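You operate a simulated robot arm through the tools that you are given. There is no shell and no other tool. Be economical: measure what you need, move in short steps, check, and stop when the job is done.

Carry out the task below with a simulated robot arm. There is one attempt and no reset: what you move stays moved.

TASK
Stack the carton that says "pegs" from the work table on top of the carton marked "tape".
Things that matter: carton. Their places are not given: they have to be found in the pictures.

It is judged by the outcome, as a careful person would: the job done as asked, and still so three seconds after it is handed in. It fails if anything else is knocked over, pushed out of place, dropped, spilled or broken.

THE ROBOT
A 7-joint arm with a two-finger parallel gripper, fixed in place. Base frame: the origin is at the foot of the arm, x ahead of it, y to its left, z up; the work surface is at about z = 0. Lengths are in mm, angles in degrees, forces in N, time in s.
With the tool pointing down near the work surface it reaches from about 240 to 620 mm from the base axis. Its first joint turns from -66.0 to 66.0 degrees. Payload 2.6 kg.
Tool frame: the origin (TCP) lies between the finger pads and is the grasp point; the fingertips stand 30 mm ahead of it; z points along the fingers, y is the line along which they close. The gripper opens to 94 mm. The fingers are 28 mm wide and 10 mm thick; the gripper's body (50 by 96 mm) begins 55 mm behind the TCP.
Orientation is that of the tool frame in the base frame, as a unit quaternion [x, y, z, w]. With the fingers straight down and closing along the base's y, the tool's x points along the base's -x, its y along +y and its z along -z.

THE INTERFACE
- The arm moves only by the tool play_rows. Its argument "plan" is a list of rows, each a list of 6 numbers: the shift along the tool's x, y, z in mm, then the turn, a rotation vector about the tool's x, y, z in degrees. In form: [[tx, ty, tz, rx, ry, rz], ...]. A call has 1 to 12 rows; each row is the pose to reach, as a shift and turn from the pose commanded when the call began, along the tool's axes at that moment. "claw" is the opening, from 0 (shut) to 1 (fully open), set as the call begins (left out, the last holds). A row lasts 0.2 s, in which the tool goes at most 50 mm and 8.6 degrees; a call with a longer step from one row to the next is refused whole, and so is a gripper value outside its range. A pose out of reach is approached as far as the arm can. The call stops where the force on the tool passes 40 N (or 10 N more than at its start, if that is more) or the arm is blocked; 0.2 s more then pass. The fingers move at their own pace (about 72 mm/s each) and stop on an object; they squeeze with about 38 N. The grip force told is the motor's: it shows also when the fingers shut on nothing. Time passes only in rows, and 0.2 s behind the last, so rows that repeat a pose let the fingers close. It gives the time, the measured TCP pose, the force on the tool (base axes), the opening and the grip force at its end, in the units of the frame above (readings bear some noise).
- Cameras (640 x 400 px; columns grow to the right, rows downward): "scene" is fixed at [45.2, 446.8, 556.2]; the picture's right is [-0.61, -0.79, 0.00], its down [-0.51, 0.40, -0.76] and it looks along [0.60, -0.47, -0.65] (base axes); focal length 331 px, centre (320, 200). "wrist" rides on the gripper at [-37, 0, -58] in the tool frame; the picture's right is [0.00, -1.00, 0.00], its down [0.97, 0.00, -0.24] and it looks along [0.24, 0.00, 0.97] (tool axes); focal length 218 px, centre (320, 200).
- get_image(camera): a new picture of that camera. No time passes.
- pixel_to_xyz(camera, pixels): for up to 12 pixels [column, row] of the newest picture of that camera ("zoom" is the newest enlarged one), the place [x, y, z] in the base frame of the surface seen there, good to about 2 mm. No time passes.
- zoom(camera, box): a new picture of the part [left, top, right, bottom] of that camera's present view, enlarged. No time passes.
- sign_off(): hands the job in; it is judged then, once.

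Work in short steps. Measure before you move; look again where a grasp or a placing could have gone wrong, and mend it. You have 60 turns and 30 pictures in all, the two below and enlarged ones among them. Open the gripper and draw the arm clear of the work before you hand the job in, unless the task says otherwise; then end with one line.

The tools are called after "Call:" by a JSON object that holds its "fn" and its "kwargs". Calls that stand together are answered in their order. play_rows: Moves the arm, as the interface text tells. Its arguments: {"type":"object","properties":{"plan":{"type":"array"},"claw":{"type":"number"}},"required":["plan"]} The other tools are called the same way: get_image (camera) takes a picture; pixel_to_xyz (camera, pixels) gives the place of the surface under pixels of a picture; zoom (camera, box) takes an enlarged picture of a part of a camera's view; sign_off () hands the job in.

At the start:

```text
time: 0.0
position: [323.3, 183.5, 295.0]
tool_rot: [0.0, 1.0, 0.001, -0.001]
contact_force: [-0.5, 0.0, -0.2]
finger_gap: 93.9
grip_force: 0.0
```

scene: 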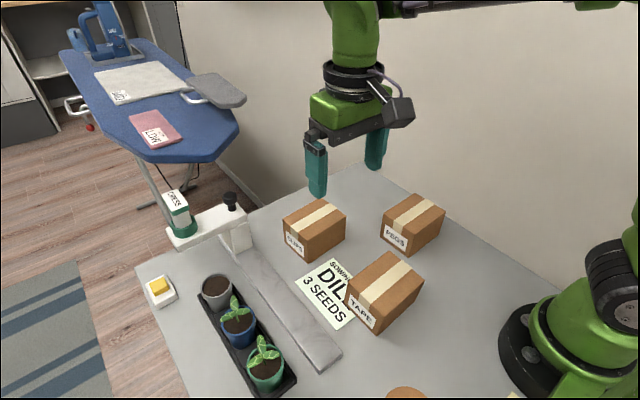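
wrist: 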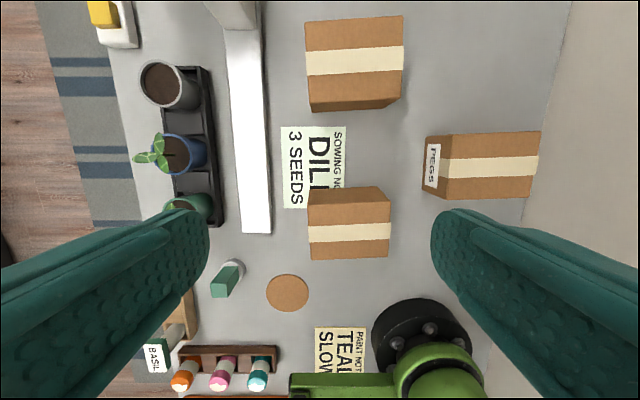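

The cartons are visible: PEGS near scene (412,224), TAPE near (385,290), a third at (314,230). I zoom in for measurement.

Call:
{"fn": "zoom", "kwargs": {"camera": "scene", "box": [270, 170, 470, 345]}}

Call:
{"fn": "pixel_to_xyz", "kwargs": {"camera": "wrist", "pixels": [[452, 138], [539, 133], [530, 196], [449, 190], [490, 165], [311, 192], [380, 190], [388, 220], [310, 225], [350, 232], [387, 255], [311, 257]]}}

Call:
{"fn": "pixel_to_xyz", "kwargs": {"camera": "scene", "pixels": [[414, 196], [444, 209], [410, 236], [384, 222], [412, 215], [383, 253], [423, 280], [378, 308], [348, 290], [385, 280], [380, 332], [407, 254]]}}

```text
2.29 times, centred on (370, 258) of scene
```

zoom: 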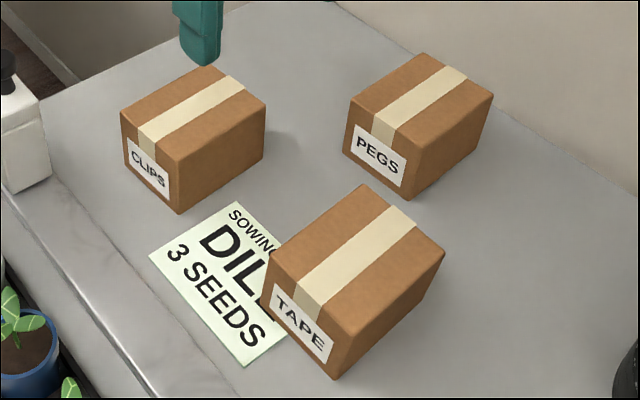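

```text
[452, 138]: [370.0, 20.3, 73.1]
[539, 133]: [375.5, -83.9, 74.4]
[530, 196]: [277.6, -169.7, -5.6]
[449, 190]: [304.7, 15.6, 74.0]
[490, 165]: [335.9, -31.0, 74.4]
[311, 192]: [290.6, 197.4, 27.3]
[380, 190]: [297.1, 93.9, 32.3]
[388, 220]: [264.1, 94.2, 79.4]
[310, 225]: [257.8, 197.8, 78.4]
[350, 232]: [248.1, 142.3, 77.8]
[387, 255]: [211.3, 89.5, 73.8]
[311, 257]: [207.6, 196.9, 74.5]
```

```text
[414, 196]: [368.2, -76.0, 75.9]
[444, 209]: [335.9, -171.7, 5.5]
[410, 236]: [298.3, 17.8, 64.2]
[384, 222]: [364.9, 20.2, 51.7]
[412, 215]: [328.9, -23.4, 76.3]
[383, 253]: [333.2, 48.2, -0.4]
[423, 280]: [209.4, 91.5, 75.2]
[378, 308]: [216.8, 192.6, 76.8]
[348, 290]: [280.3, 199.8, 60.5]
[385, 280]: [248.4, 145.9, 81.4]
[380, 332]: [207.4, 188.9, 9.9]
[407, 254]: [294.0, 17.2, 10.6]
```

Measuring the top-face edges slightly inside the corners in the zoom.

Call:
{"fn": "pixel_to_xyz", "kwargs": {"camera": "zoom", "pixels": [[355, 98], [420, 56], [488, 96], [409, 144], [382, 79], [450, 121], [363, 188], [440, 252], [337, 324], [275, 251], [318, 218], [390, 287]]}}

Call:
{"fn": "pixel_to_xyz", "kwargs": {"camera": "wrist", "pixels": [[454, 139], [537, 134], [530, 192], [449, 187], [525, 196], [312, 230], [388, 223], [385, 254], [313, 256], [310, 215], [386, 215], [500, 197]]}}

```text
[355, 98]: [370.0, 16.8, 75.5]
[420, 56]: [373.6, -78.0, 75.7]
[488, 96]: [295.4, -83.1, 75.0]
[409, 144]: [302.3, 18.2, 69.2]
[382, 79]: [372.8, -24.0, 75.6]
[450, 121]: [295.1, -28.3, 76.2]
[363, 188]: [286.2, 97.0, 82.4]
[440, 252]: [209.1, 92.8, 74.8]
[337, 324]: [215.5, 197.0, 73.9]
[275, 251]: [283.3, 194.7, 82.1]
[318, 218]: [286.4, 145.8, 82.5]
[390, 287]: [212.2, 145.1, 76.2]
```

```text
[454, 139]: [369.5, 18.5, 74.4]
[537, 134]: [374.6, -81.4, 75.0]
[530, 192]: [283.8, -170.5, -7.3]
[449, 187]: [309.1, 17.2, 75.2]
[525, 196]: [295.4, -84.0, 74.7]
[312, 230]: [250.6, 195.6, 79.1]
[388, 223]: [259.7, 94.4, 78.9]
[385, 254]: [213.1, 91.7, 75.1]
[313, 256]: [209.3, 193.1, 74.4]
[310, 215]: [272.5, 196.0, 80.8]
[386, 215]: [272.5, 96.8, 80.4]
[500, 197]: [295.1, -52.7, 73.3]
```

PEGS top is level (x 294–373, y −84–20, z 75), but TAPE's top slopes from z≈75 at x=209 to z≈82 at x=286. I look at its base to see why.

Call:
{"fn": "zoom", "kwargs": {"camera": "scene", "box": [330, 240, 440, 345]}}

Call:
{"fn": "zoom", "kwargs": {"camera": "wrist", "box": [270, 160, 430, 280]}}

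```text
3.81 times, centred on (385, 292) of scene
```

zoom: 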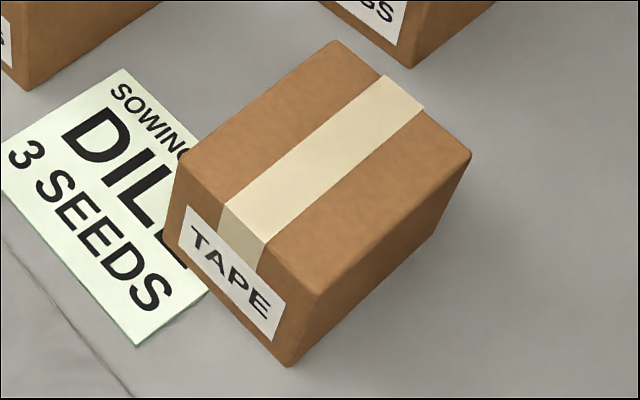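

```text
3.33 times, centred on (350, 220) of wrist
```

zoom: 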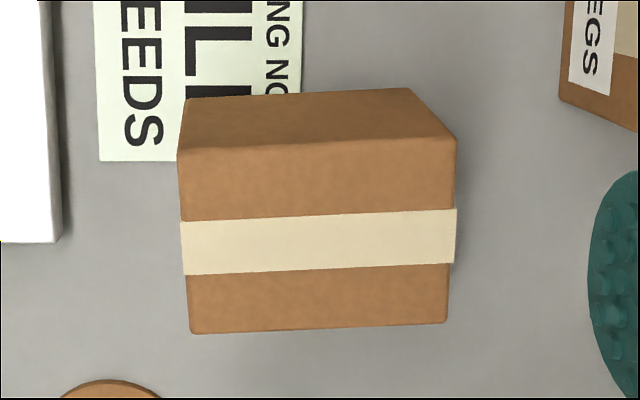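

TAPE rests partly on the notes card. I measure the card's thickness and how far under the carton its edge lies.

Call:
{"fn": "pixel_to_xyz", "kwargs": {"camera": "wrist", "pixels": [[296, 206], [296, 212], [290, 190], [284, 207], [300, 180], [318, 150], [335, 180], [340, 130], [285, 130], [350, 190], [275, 180], [360, 160]]}}

Call:
{"fn": "pixel_to_xyz", "kwargs": {"camera": "zoom", "pixels": [[185, 100], [405, 90], [180, 150], [455, 140], [195, 330], [445, 320], [320, 170], [320, 310]]}}

```text
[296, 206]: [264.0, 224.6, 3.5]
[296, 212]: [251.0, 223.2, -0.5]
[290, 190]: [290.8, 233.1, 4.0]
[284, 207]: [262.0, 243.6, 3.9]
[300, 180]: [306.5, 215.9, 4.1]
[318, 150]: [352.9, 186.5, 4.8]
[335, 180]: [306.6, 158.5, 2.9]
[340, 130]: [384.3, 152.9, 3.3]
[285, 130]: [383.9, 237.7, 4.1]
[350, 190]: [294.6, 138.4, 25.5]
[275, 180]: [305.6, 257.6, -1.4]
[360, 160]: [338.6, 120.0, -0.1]
```

```text
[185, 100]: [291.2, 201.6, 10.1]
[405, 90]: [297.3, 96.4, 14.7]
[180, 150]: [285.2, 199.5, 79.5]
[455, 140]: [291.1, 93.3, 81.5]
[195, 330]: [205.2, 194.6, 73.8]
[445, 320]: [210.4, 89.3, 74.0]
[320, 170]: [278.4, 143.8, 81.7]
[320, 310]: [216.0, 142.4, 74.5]
```

Card is about 4 mm thick, with its edge at x≈260 under the carton, so TAPE is stable. I'll place PEGS slightly toward −x/+y and at the same tilt. Both cartons are yawed about +3°. First I move above PEGS, turning the tool 87° so it closes along the 79 mm side.

Call:
{"fn": "play_rows", "kwargs": {"claw": 1, "plan": [[-0.9, -19.6, 8, 0, 0, 7.909], [-1.8, -39.2, 16, 0, 0, 15.818], [-2.7, -58.8, 24, 0, 0, 23.727], [-3.6, -78.4, 32, 0, 0, 31.636], [-4.5, -98, 40, 0, 0, 39.545], [-5.4, -117.5, 48, 0, 0, 47.455], [-6.3, -137, 56, 0, 0, 55.364], [-7.2, -156.7, 64, 0, 0, 63.273], [-8.1, -176.3, 72, 0, 0, 71.182], [-9, -196, 80, 0, 0, 79.091], [-9.7, -215.5, 88, 0, 0, 87], [-9.7, -215.5, 95, 0, 0, 87]]}}

Call:
{"fn": "get_image", "kwargs": {"camera": "wrist"}}

```text
time: 2.6
position: [333.8, -30.9, 200.3]
tool_rot: [0.689, 0.725, 0.0, -0.001]
contact_force: [0.0, 0.2, -0.2]
finger_gap: 93.6
grip_force: 0.1
```

```text
24 pictures are left
```

wrist: 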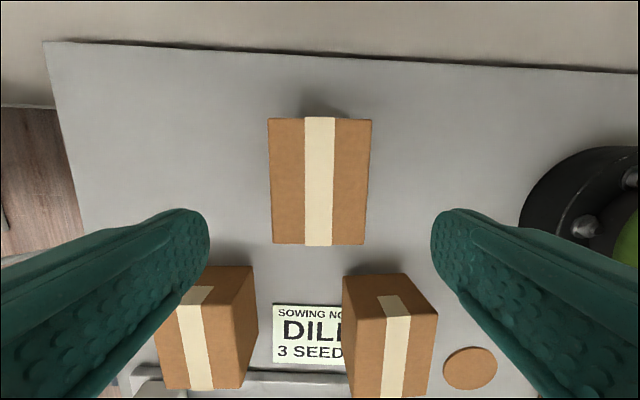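

Measure the PEGS edges from here: left edge column ~270, right ~370 in the wrist view.

Call:
{"fn": "pixel_to_xyz", "kwargs": {"camera": "wrist", "pixels": [[270, 121], [369, 123], [275, 241], [362, 242], [271, 180], [367, 180], [320, 119], [320, 243]]}}

Call:
{"fn": "zoom", "kwargs": {"camera": "wrist", "box": [240, 100, 400, 260]}}

```text
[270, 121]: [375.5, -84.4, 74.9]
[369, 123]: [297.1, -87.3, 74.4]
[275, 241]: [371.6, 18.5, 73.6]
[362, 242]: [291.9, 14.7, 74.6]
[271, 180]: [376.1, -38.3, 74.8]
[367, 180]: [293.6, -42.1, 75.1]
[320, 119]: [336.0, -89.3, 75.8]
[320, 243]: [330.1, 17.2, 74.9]
```

```text
2.50 times, centred on (320, 180) of wrist
```

zoom: 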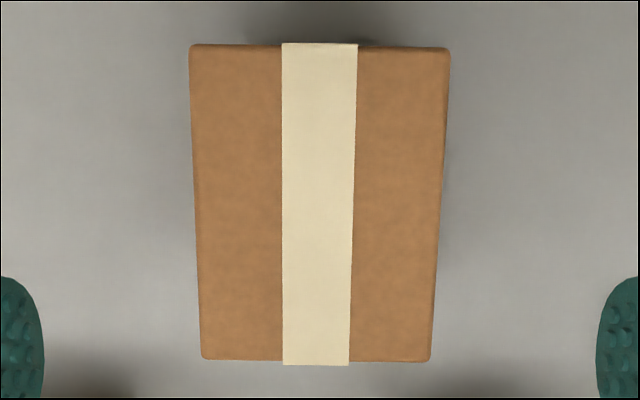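

Centre ≈(334, −35), width ≈81; the gripper is centred. Shift −4 in tool x and descend to z≈52 (tips at 22), then check.

Call:
{"fn": "play_rows", "kwargs": {"plan": [[-4, 0, 40, 0, 0, 0], [-4, 0, 70, 0, 0, 0], [-4, 0, 95, 0, 0, 0], [-4, 0, 110, 0, 0, 0], [-4, 0, 125, 0, 0, 0], [-4, 0, 138, 0, 0, 0], [-4, 0, 148, 0, 0, 0]]}}

```text
time: 4.2
position: [335.5, -35.9, 50.7]
tool_rot: [0.689, 0.725, 0.001, -0.001]
contact_force: [0.2, -0.1, -0.5]
finger_gap: 94.0
grip_force: 0.0
```

No contact on the way down; close the fingers.

Call:
{"fn": "play_rows", "kwargs": {"claw": 0, "plan": [[0, 0, 0, 0, 0, 0], [0, 0, 0, 0, 0, 0], [0, 0, 0, 0, 0, 0], [0, 0, 0, 0, 0, 0]]}}

```text
time: 5.2
position: [336.0, -36.2, 52.2]
tool_rot: [0.689, 0.725, 0.0, 0.0]
contact_force: [0.3, 0.2, -0.2]
finger_gap: 89.1
grip_force: 37.4
```

Gripped (37 N, gap 89). Lift a little to test the grip.

Call:
{"fn": "play_rows", "kwargs": {"plan": [[0, 0, -8, 0, 0, 0], [0, 0, -20, 0, 0, 0], [0, 0, -40, 0, 0, 0], [0, 0, -40, 0, 0, 0]]}}

Call:
{"fn": "get_image", "kwargs": {"camera": "scene"}}

```text
time: 6.2
position: [333.8, -35.5, 93.6]
tool_rot: [0.688, 0.725, 0.001, 0.0]
contact_force: [0.4, 0.6, -1.6]
finger_gap: 89.2
grip_force: 37.6
```

```text
22 pictures are left
```

scene: 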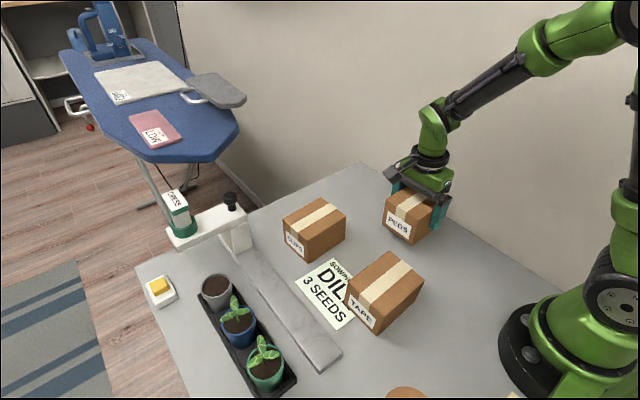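

Held level. Raise to z≈207 and carry over TAPE in gentle steps, then tilt 5° to match its top.

Call:
{"fn": "play_rows", "kwargs": {"plan": [[0, 0, -30, 0, 0, 0], [0, 0, -65, 0, 0, 0], [0, 0, -95, 0, 0, 0], [8, -4, -115, 0, 0, 0], [35, -15, -115, 0, 0, 0], [70, -31, -115, 0, 0, 0], [105, -47, -115, 0, 0, 0], [140, -63, -115, 0, 0, 0], [168, -75, -115, -1.5, 0, 0], [183, -82, -115, -3, 0, 0], [188.4, -84.4, -115, -5, 0, 0], [188.4, -84.4, -115, -5, 0, 0]]}}

Call:
{"fn": "get_image", "kwargs": {"camera": "scene"}}

Call:
{"fn": "get_image", "kwargs": {"camera": "wrist"}}

```text
time: 8.8
position: [239.1, 148.9, 206.6]
tool_rot: [0.687, 0.725, 0.033, 0.03]
contact_force: [-0.1, 0.1, -2.2]
finger_gap: 88.9
grip_force: 38.2
```

```text
21 pictures are left
```

scene: 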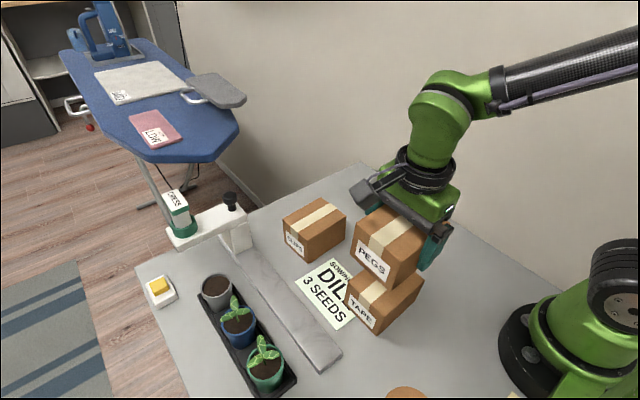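

```text
20 pictures are left
```

wrist: 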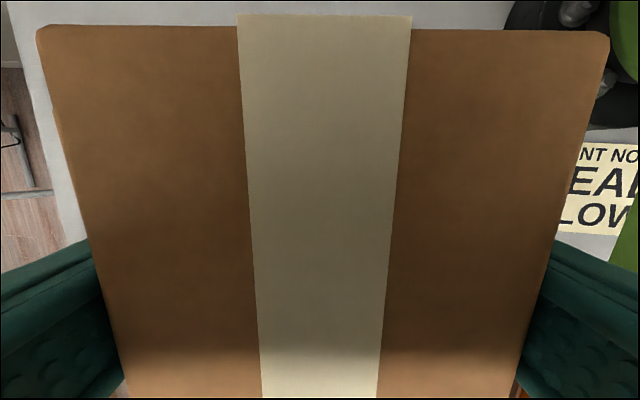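

Check the held carton's top pose against TAPE's.

Call:
{"fn": "zoom", "kwargs": {"camera": "scene", "box": [320, 190, 460, 340]}}

Call:
{"fn": "pixel_to_xyz", "kwargs": {"camera": "wrist", "pixels": [[45, 35], [600, 40], [100, 230], [545, 230], [320, 20], [130, 390], [510, 390]]}}

Call:
{"fn": "play_rows", "kwargs": {"plan": [[0, -1.7, 20, 0, 0, 0], [0, -3.5, 40, 0, 0, 0], [0, -4.8, 55, 0, 0, 0], [0, -5.7, 65, 0, 0, 0], [0, -6.1, 70, 0, 0, 0], [0, -6.1, 70, 0, 0, 0]]}}

Call:
{"fn": "zoom", "kwargs": {"camera": "scene", "box": [320, 190, 460, 340]}}

```text
2.67 times, centred on (390, 265) of scene
```

zoom: 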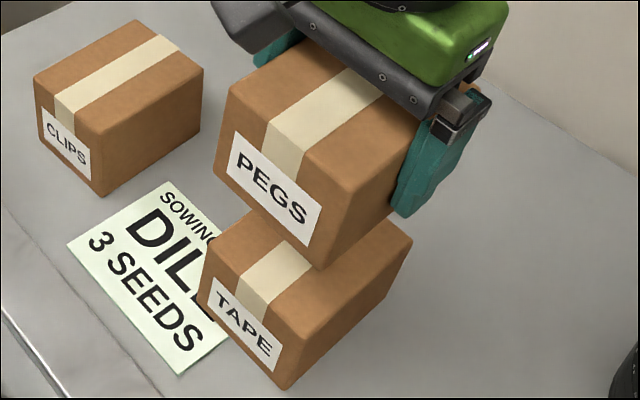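

```text
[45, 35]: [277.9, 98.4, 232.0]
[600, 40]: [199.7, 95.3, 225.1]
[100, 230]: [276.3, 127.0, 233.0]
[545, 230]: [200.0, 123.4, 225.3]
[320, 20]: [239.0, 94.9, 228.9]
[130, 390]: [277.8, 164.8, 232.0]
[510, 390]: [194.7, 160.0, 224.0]
```

```text
time: 10.2
position: [240.7, 148.2, 137.5]
tool_rot: [0.688, 0.725, 0.032, 0.029]
contact_force: [0.3, 0.4, -1.5]
finger_gap: 89.0
grip_force: 38.4
```

```text
2.67 times, centred on (390, 265) of scene
```

zoom: 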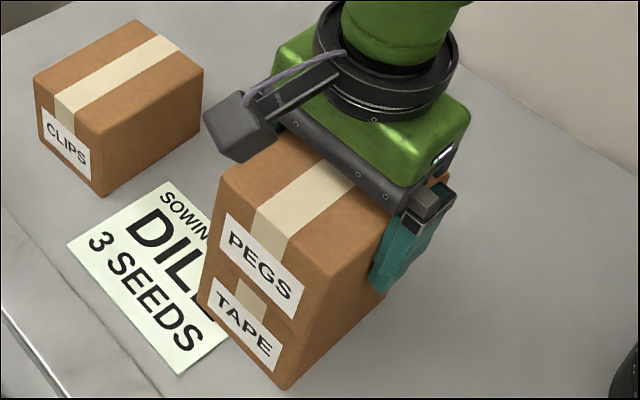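

Well aligned. Creep down 5 mm and watch the force.

Call:
{"fn": "play_rows", "kwargs": {"plan": [[0, -0.17, 2, 0, 0, 0], [0, -0.3, 4, 0, 0, 0], [0, -0.44, 5, 0, 0, 0], [0, -0.5, 6, 0, 0, 0]]}}

```text
time: 11.2
position: [239.7, 148.7, 132.3]
tool_rot: [0.688, 0.725, 0.032, 0.029]
contact_force: [-0.8, 0.2, -1.7]
finger_gap: 89.1
grip_force: 38.1
```

Call:
{"fn": "play_rows", "kwargs": {"plan": [[0, -0.1, 1, 0, 0, 0], [0, -0.1, 1.5, 0, 0, 0]]}}

```text
time: 11.8
position: [240.8, 148.9, 130.0]
tool_rot: [0.688, 0.724, 0.032, 0.029]
contact_force: [-2.7, -1.6, 7.2]
finger_gap: 89.0
grip_force: 38.1
```

Contact (+9 N). Release here.

Call:
{"fn": "play_rows", "kwargs": {"claw": 1, "plan": [[0, 0, 0, 0, 0, 0], [0, 0, 0, 0, 0, 0], [0, 0, 0, 0, 0, 0]]}}

Call:
{"fn": "zoom", "kwargs": {"camera": "scene", "box": [320, 190, 460, 340]}}

```text
time: 12.6
position: [240.8, 148.4, 129.1]
tool_rot: [0.688, 0.725, 0.032, 0.029]
contact_force: [0.4, 0.6, -0.7]
finger_gap: 94.1
grip_force: 0.1
```

```text
2.67 times, centred on (390, 265) of scene
```

zoom: 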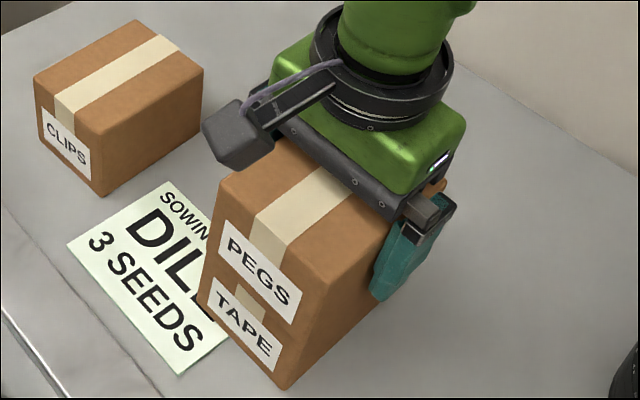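

Released with no side force. Withdraw along the tilted finger axis, slowly.

Call:
{"fn": "play_rows", "kwargs": {"plan": [[0, 0, -4, 0, 0, 0], [0, 0, -10, 0, 0, 0], [0, 0, -18, 0, 0, 0], [0, 0, -27, 0, 0, 0], [0, 0, -37, 0, 0, 0], [0, 0, -48, 0, 0, 0], [0, 0, -62, 0, 0, 0], [0, 0, -80, 0, 0, 0], [0, 0, -105, 0, 0, 0], [0, 0, -130, 0, 0, 0]]}}

Call:
{"fn": "get_image", "kwargs": {"camera": "scene"}}

Call:
{"fn": "get_image", "kwargs": {"camera": "wrist"}}

```text
time: 14.8
position: [227.5, 150.0, 259.1]
tool_rot: [0.688, 0.724, 0.032, 0.029]
contact_force: [0.1, -0.7, -0.6]
finger_gap: 94.0
grip_force: 0.0
```

```text
16 pictures are left
```

scene: 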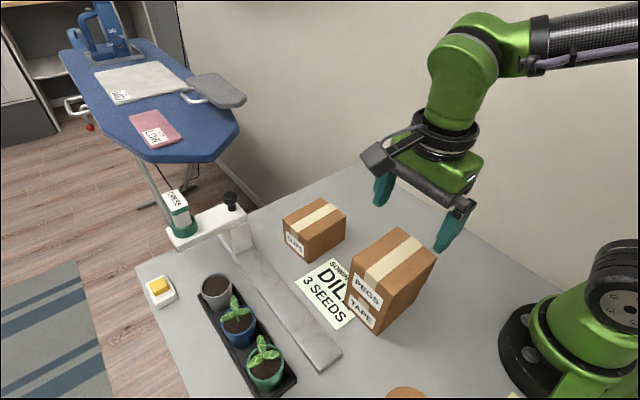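

```text
15 pictures are left
```

wrist: 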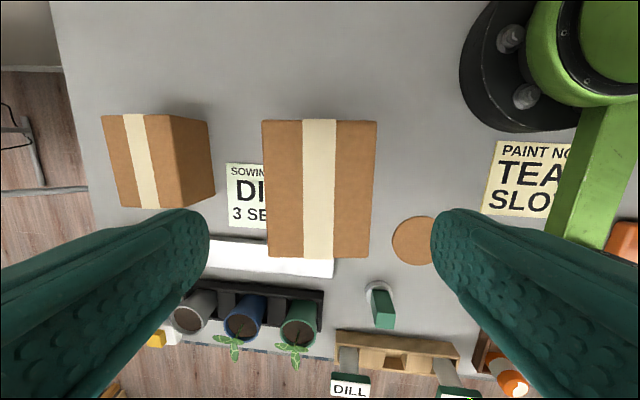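

Stack stands. Draw the arm clear (toward −y, up) and recheck.

Call:
{"fn": "play_rows", "kwargs": {"plan": [[0, 0, -20, 0, 0, 0], [-20, 10, -30, 0, 0, 0], [-55, 25, -30, 0, 0, 0], [-90, 40, -30, 0, 0, 0], [-125, 60, -30, 0, 0, 0], [-150, 75, -30, 0, 0, 0], [-160, 80, -30, 0, 0, 0], [-160, 80, -30, 0, 0, 0], [-160, 80, -30, 0, 0, 0]]}}

Call:
{"fn": "zoom", "kwargs": {"camera": "scene", "box": [270, 170, 470, 345]}}

Call:
{"fn": "pixel_to_xyz", "kwargs": {"camera": "zoom", "pixels": [[300, 195], [420, 190], [360, 170], [330, 230]]}}

```text
time: 16.8
position: [313.3, -8.3, 296.4]
tool_rot: [0.688, 0.724, 0.033, 0.03]
contact_force: [0.8, -0.7, -0.7]
finger_gap: 93.8
grip_force: 0.1
```

```text
2.29 times, centred on (370, 258) of scene
```

zoom: 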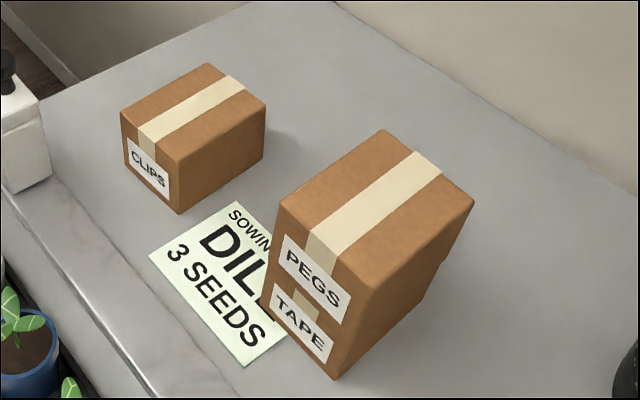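

```text
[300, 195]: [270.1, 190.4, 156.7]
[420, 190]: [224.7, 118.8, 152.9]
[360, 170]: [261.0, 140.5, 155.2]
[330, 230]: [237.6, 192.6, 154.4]
```

PEGS sits flush on TAPE (top at z≈155, same tilt as TAPE), TAPE hasn't moved, and the arm is clear.

Call:
{"fn": "sign_off", "kwargs": {}}

```text
The job is handed in.
```

The "pegs" carton is stacked on the "tape" carton, both standing steady at the last check, with nothing else moved.
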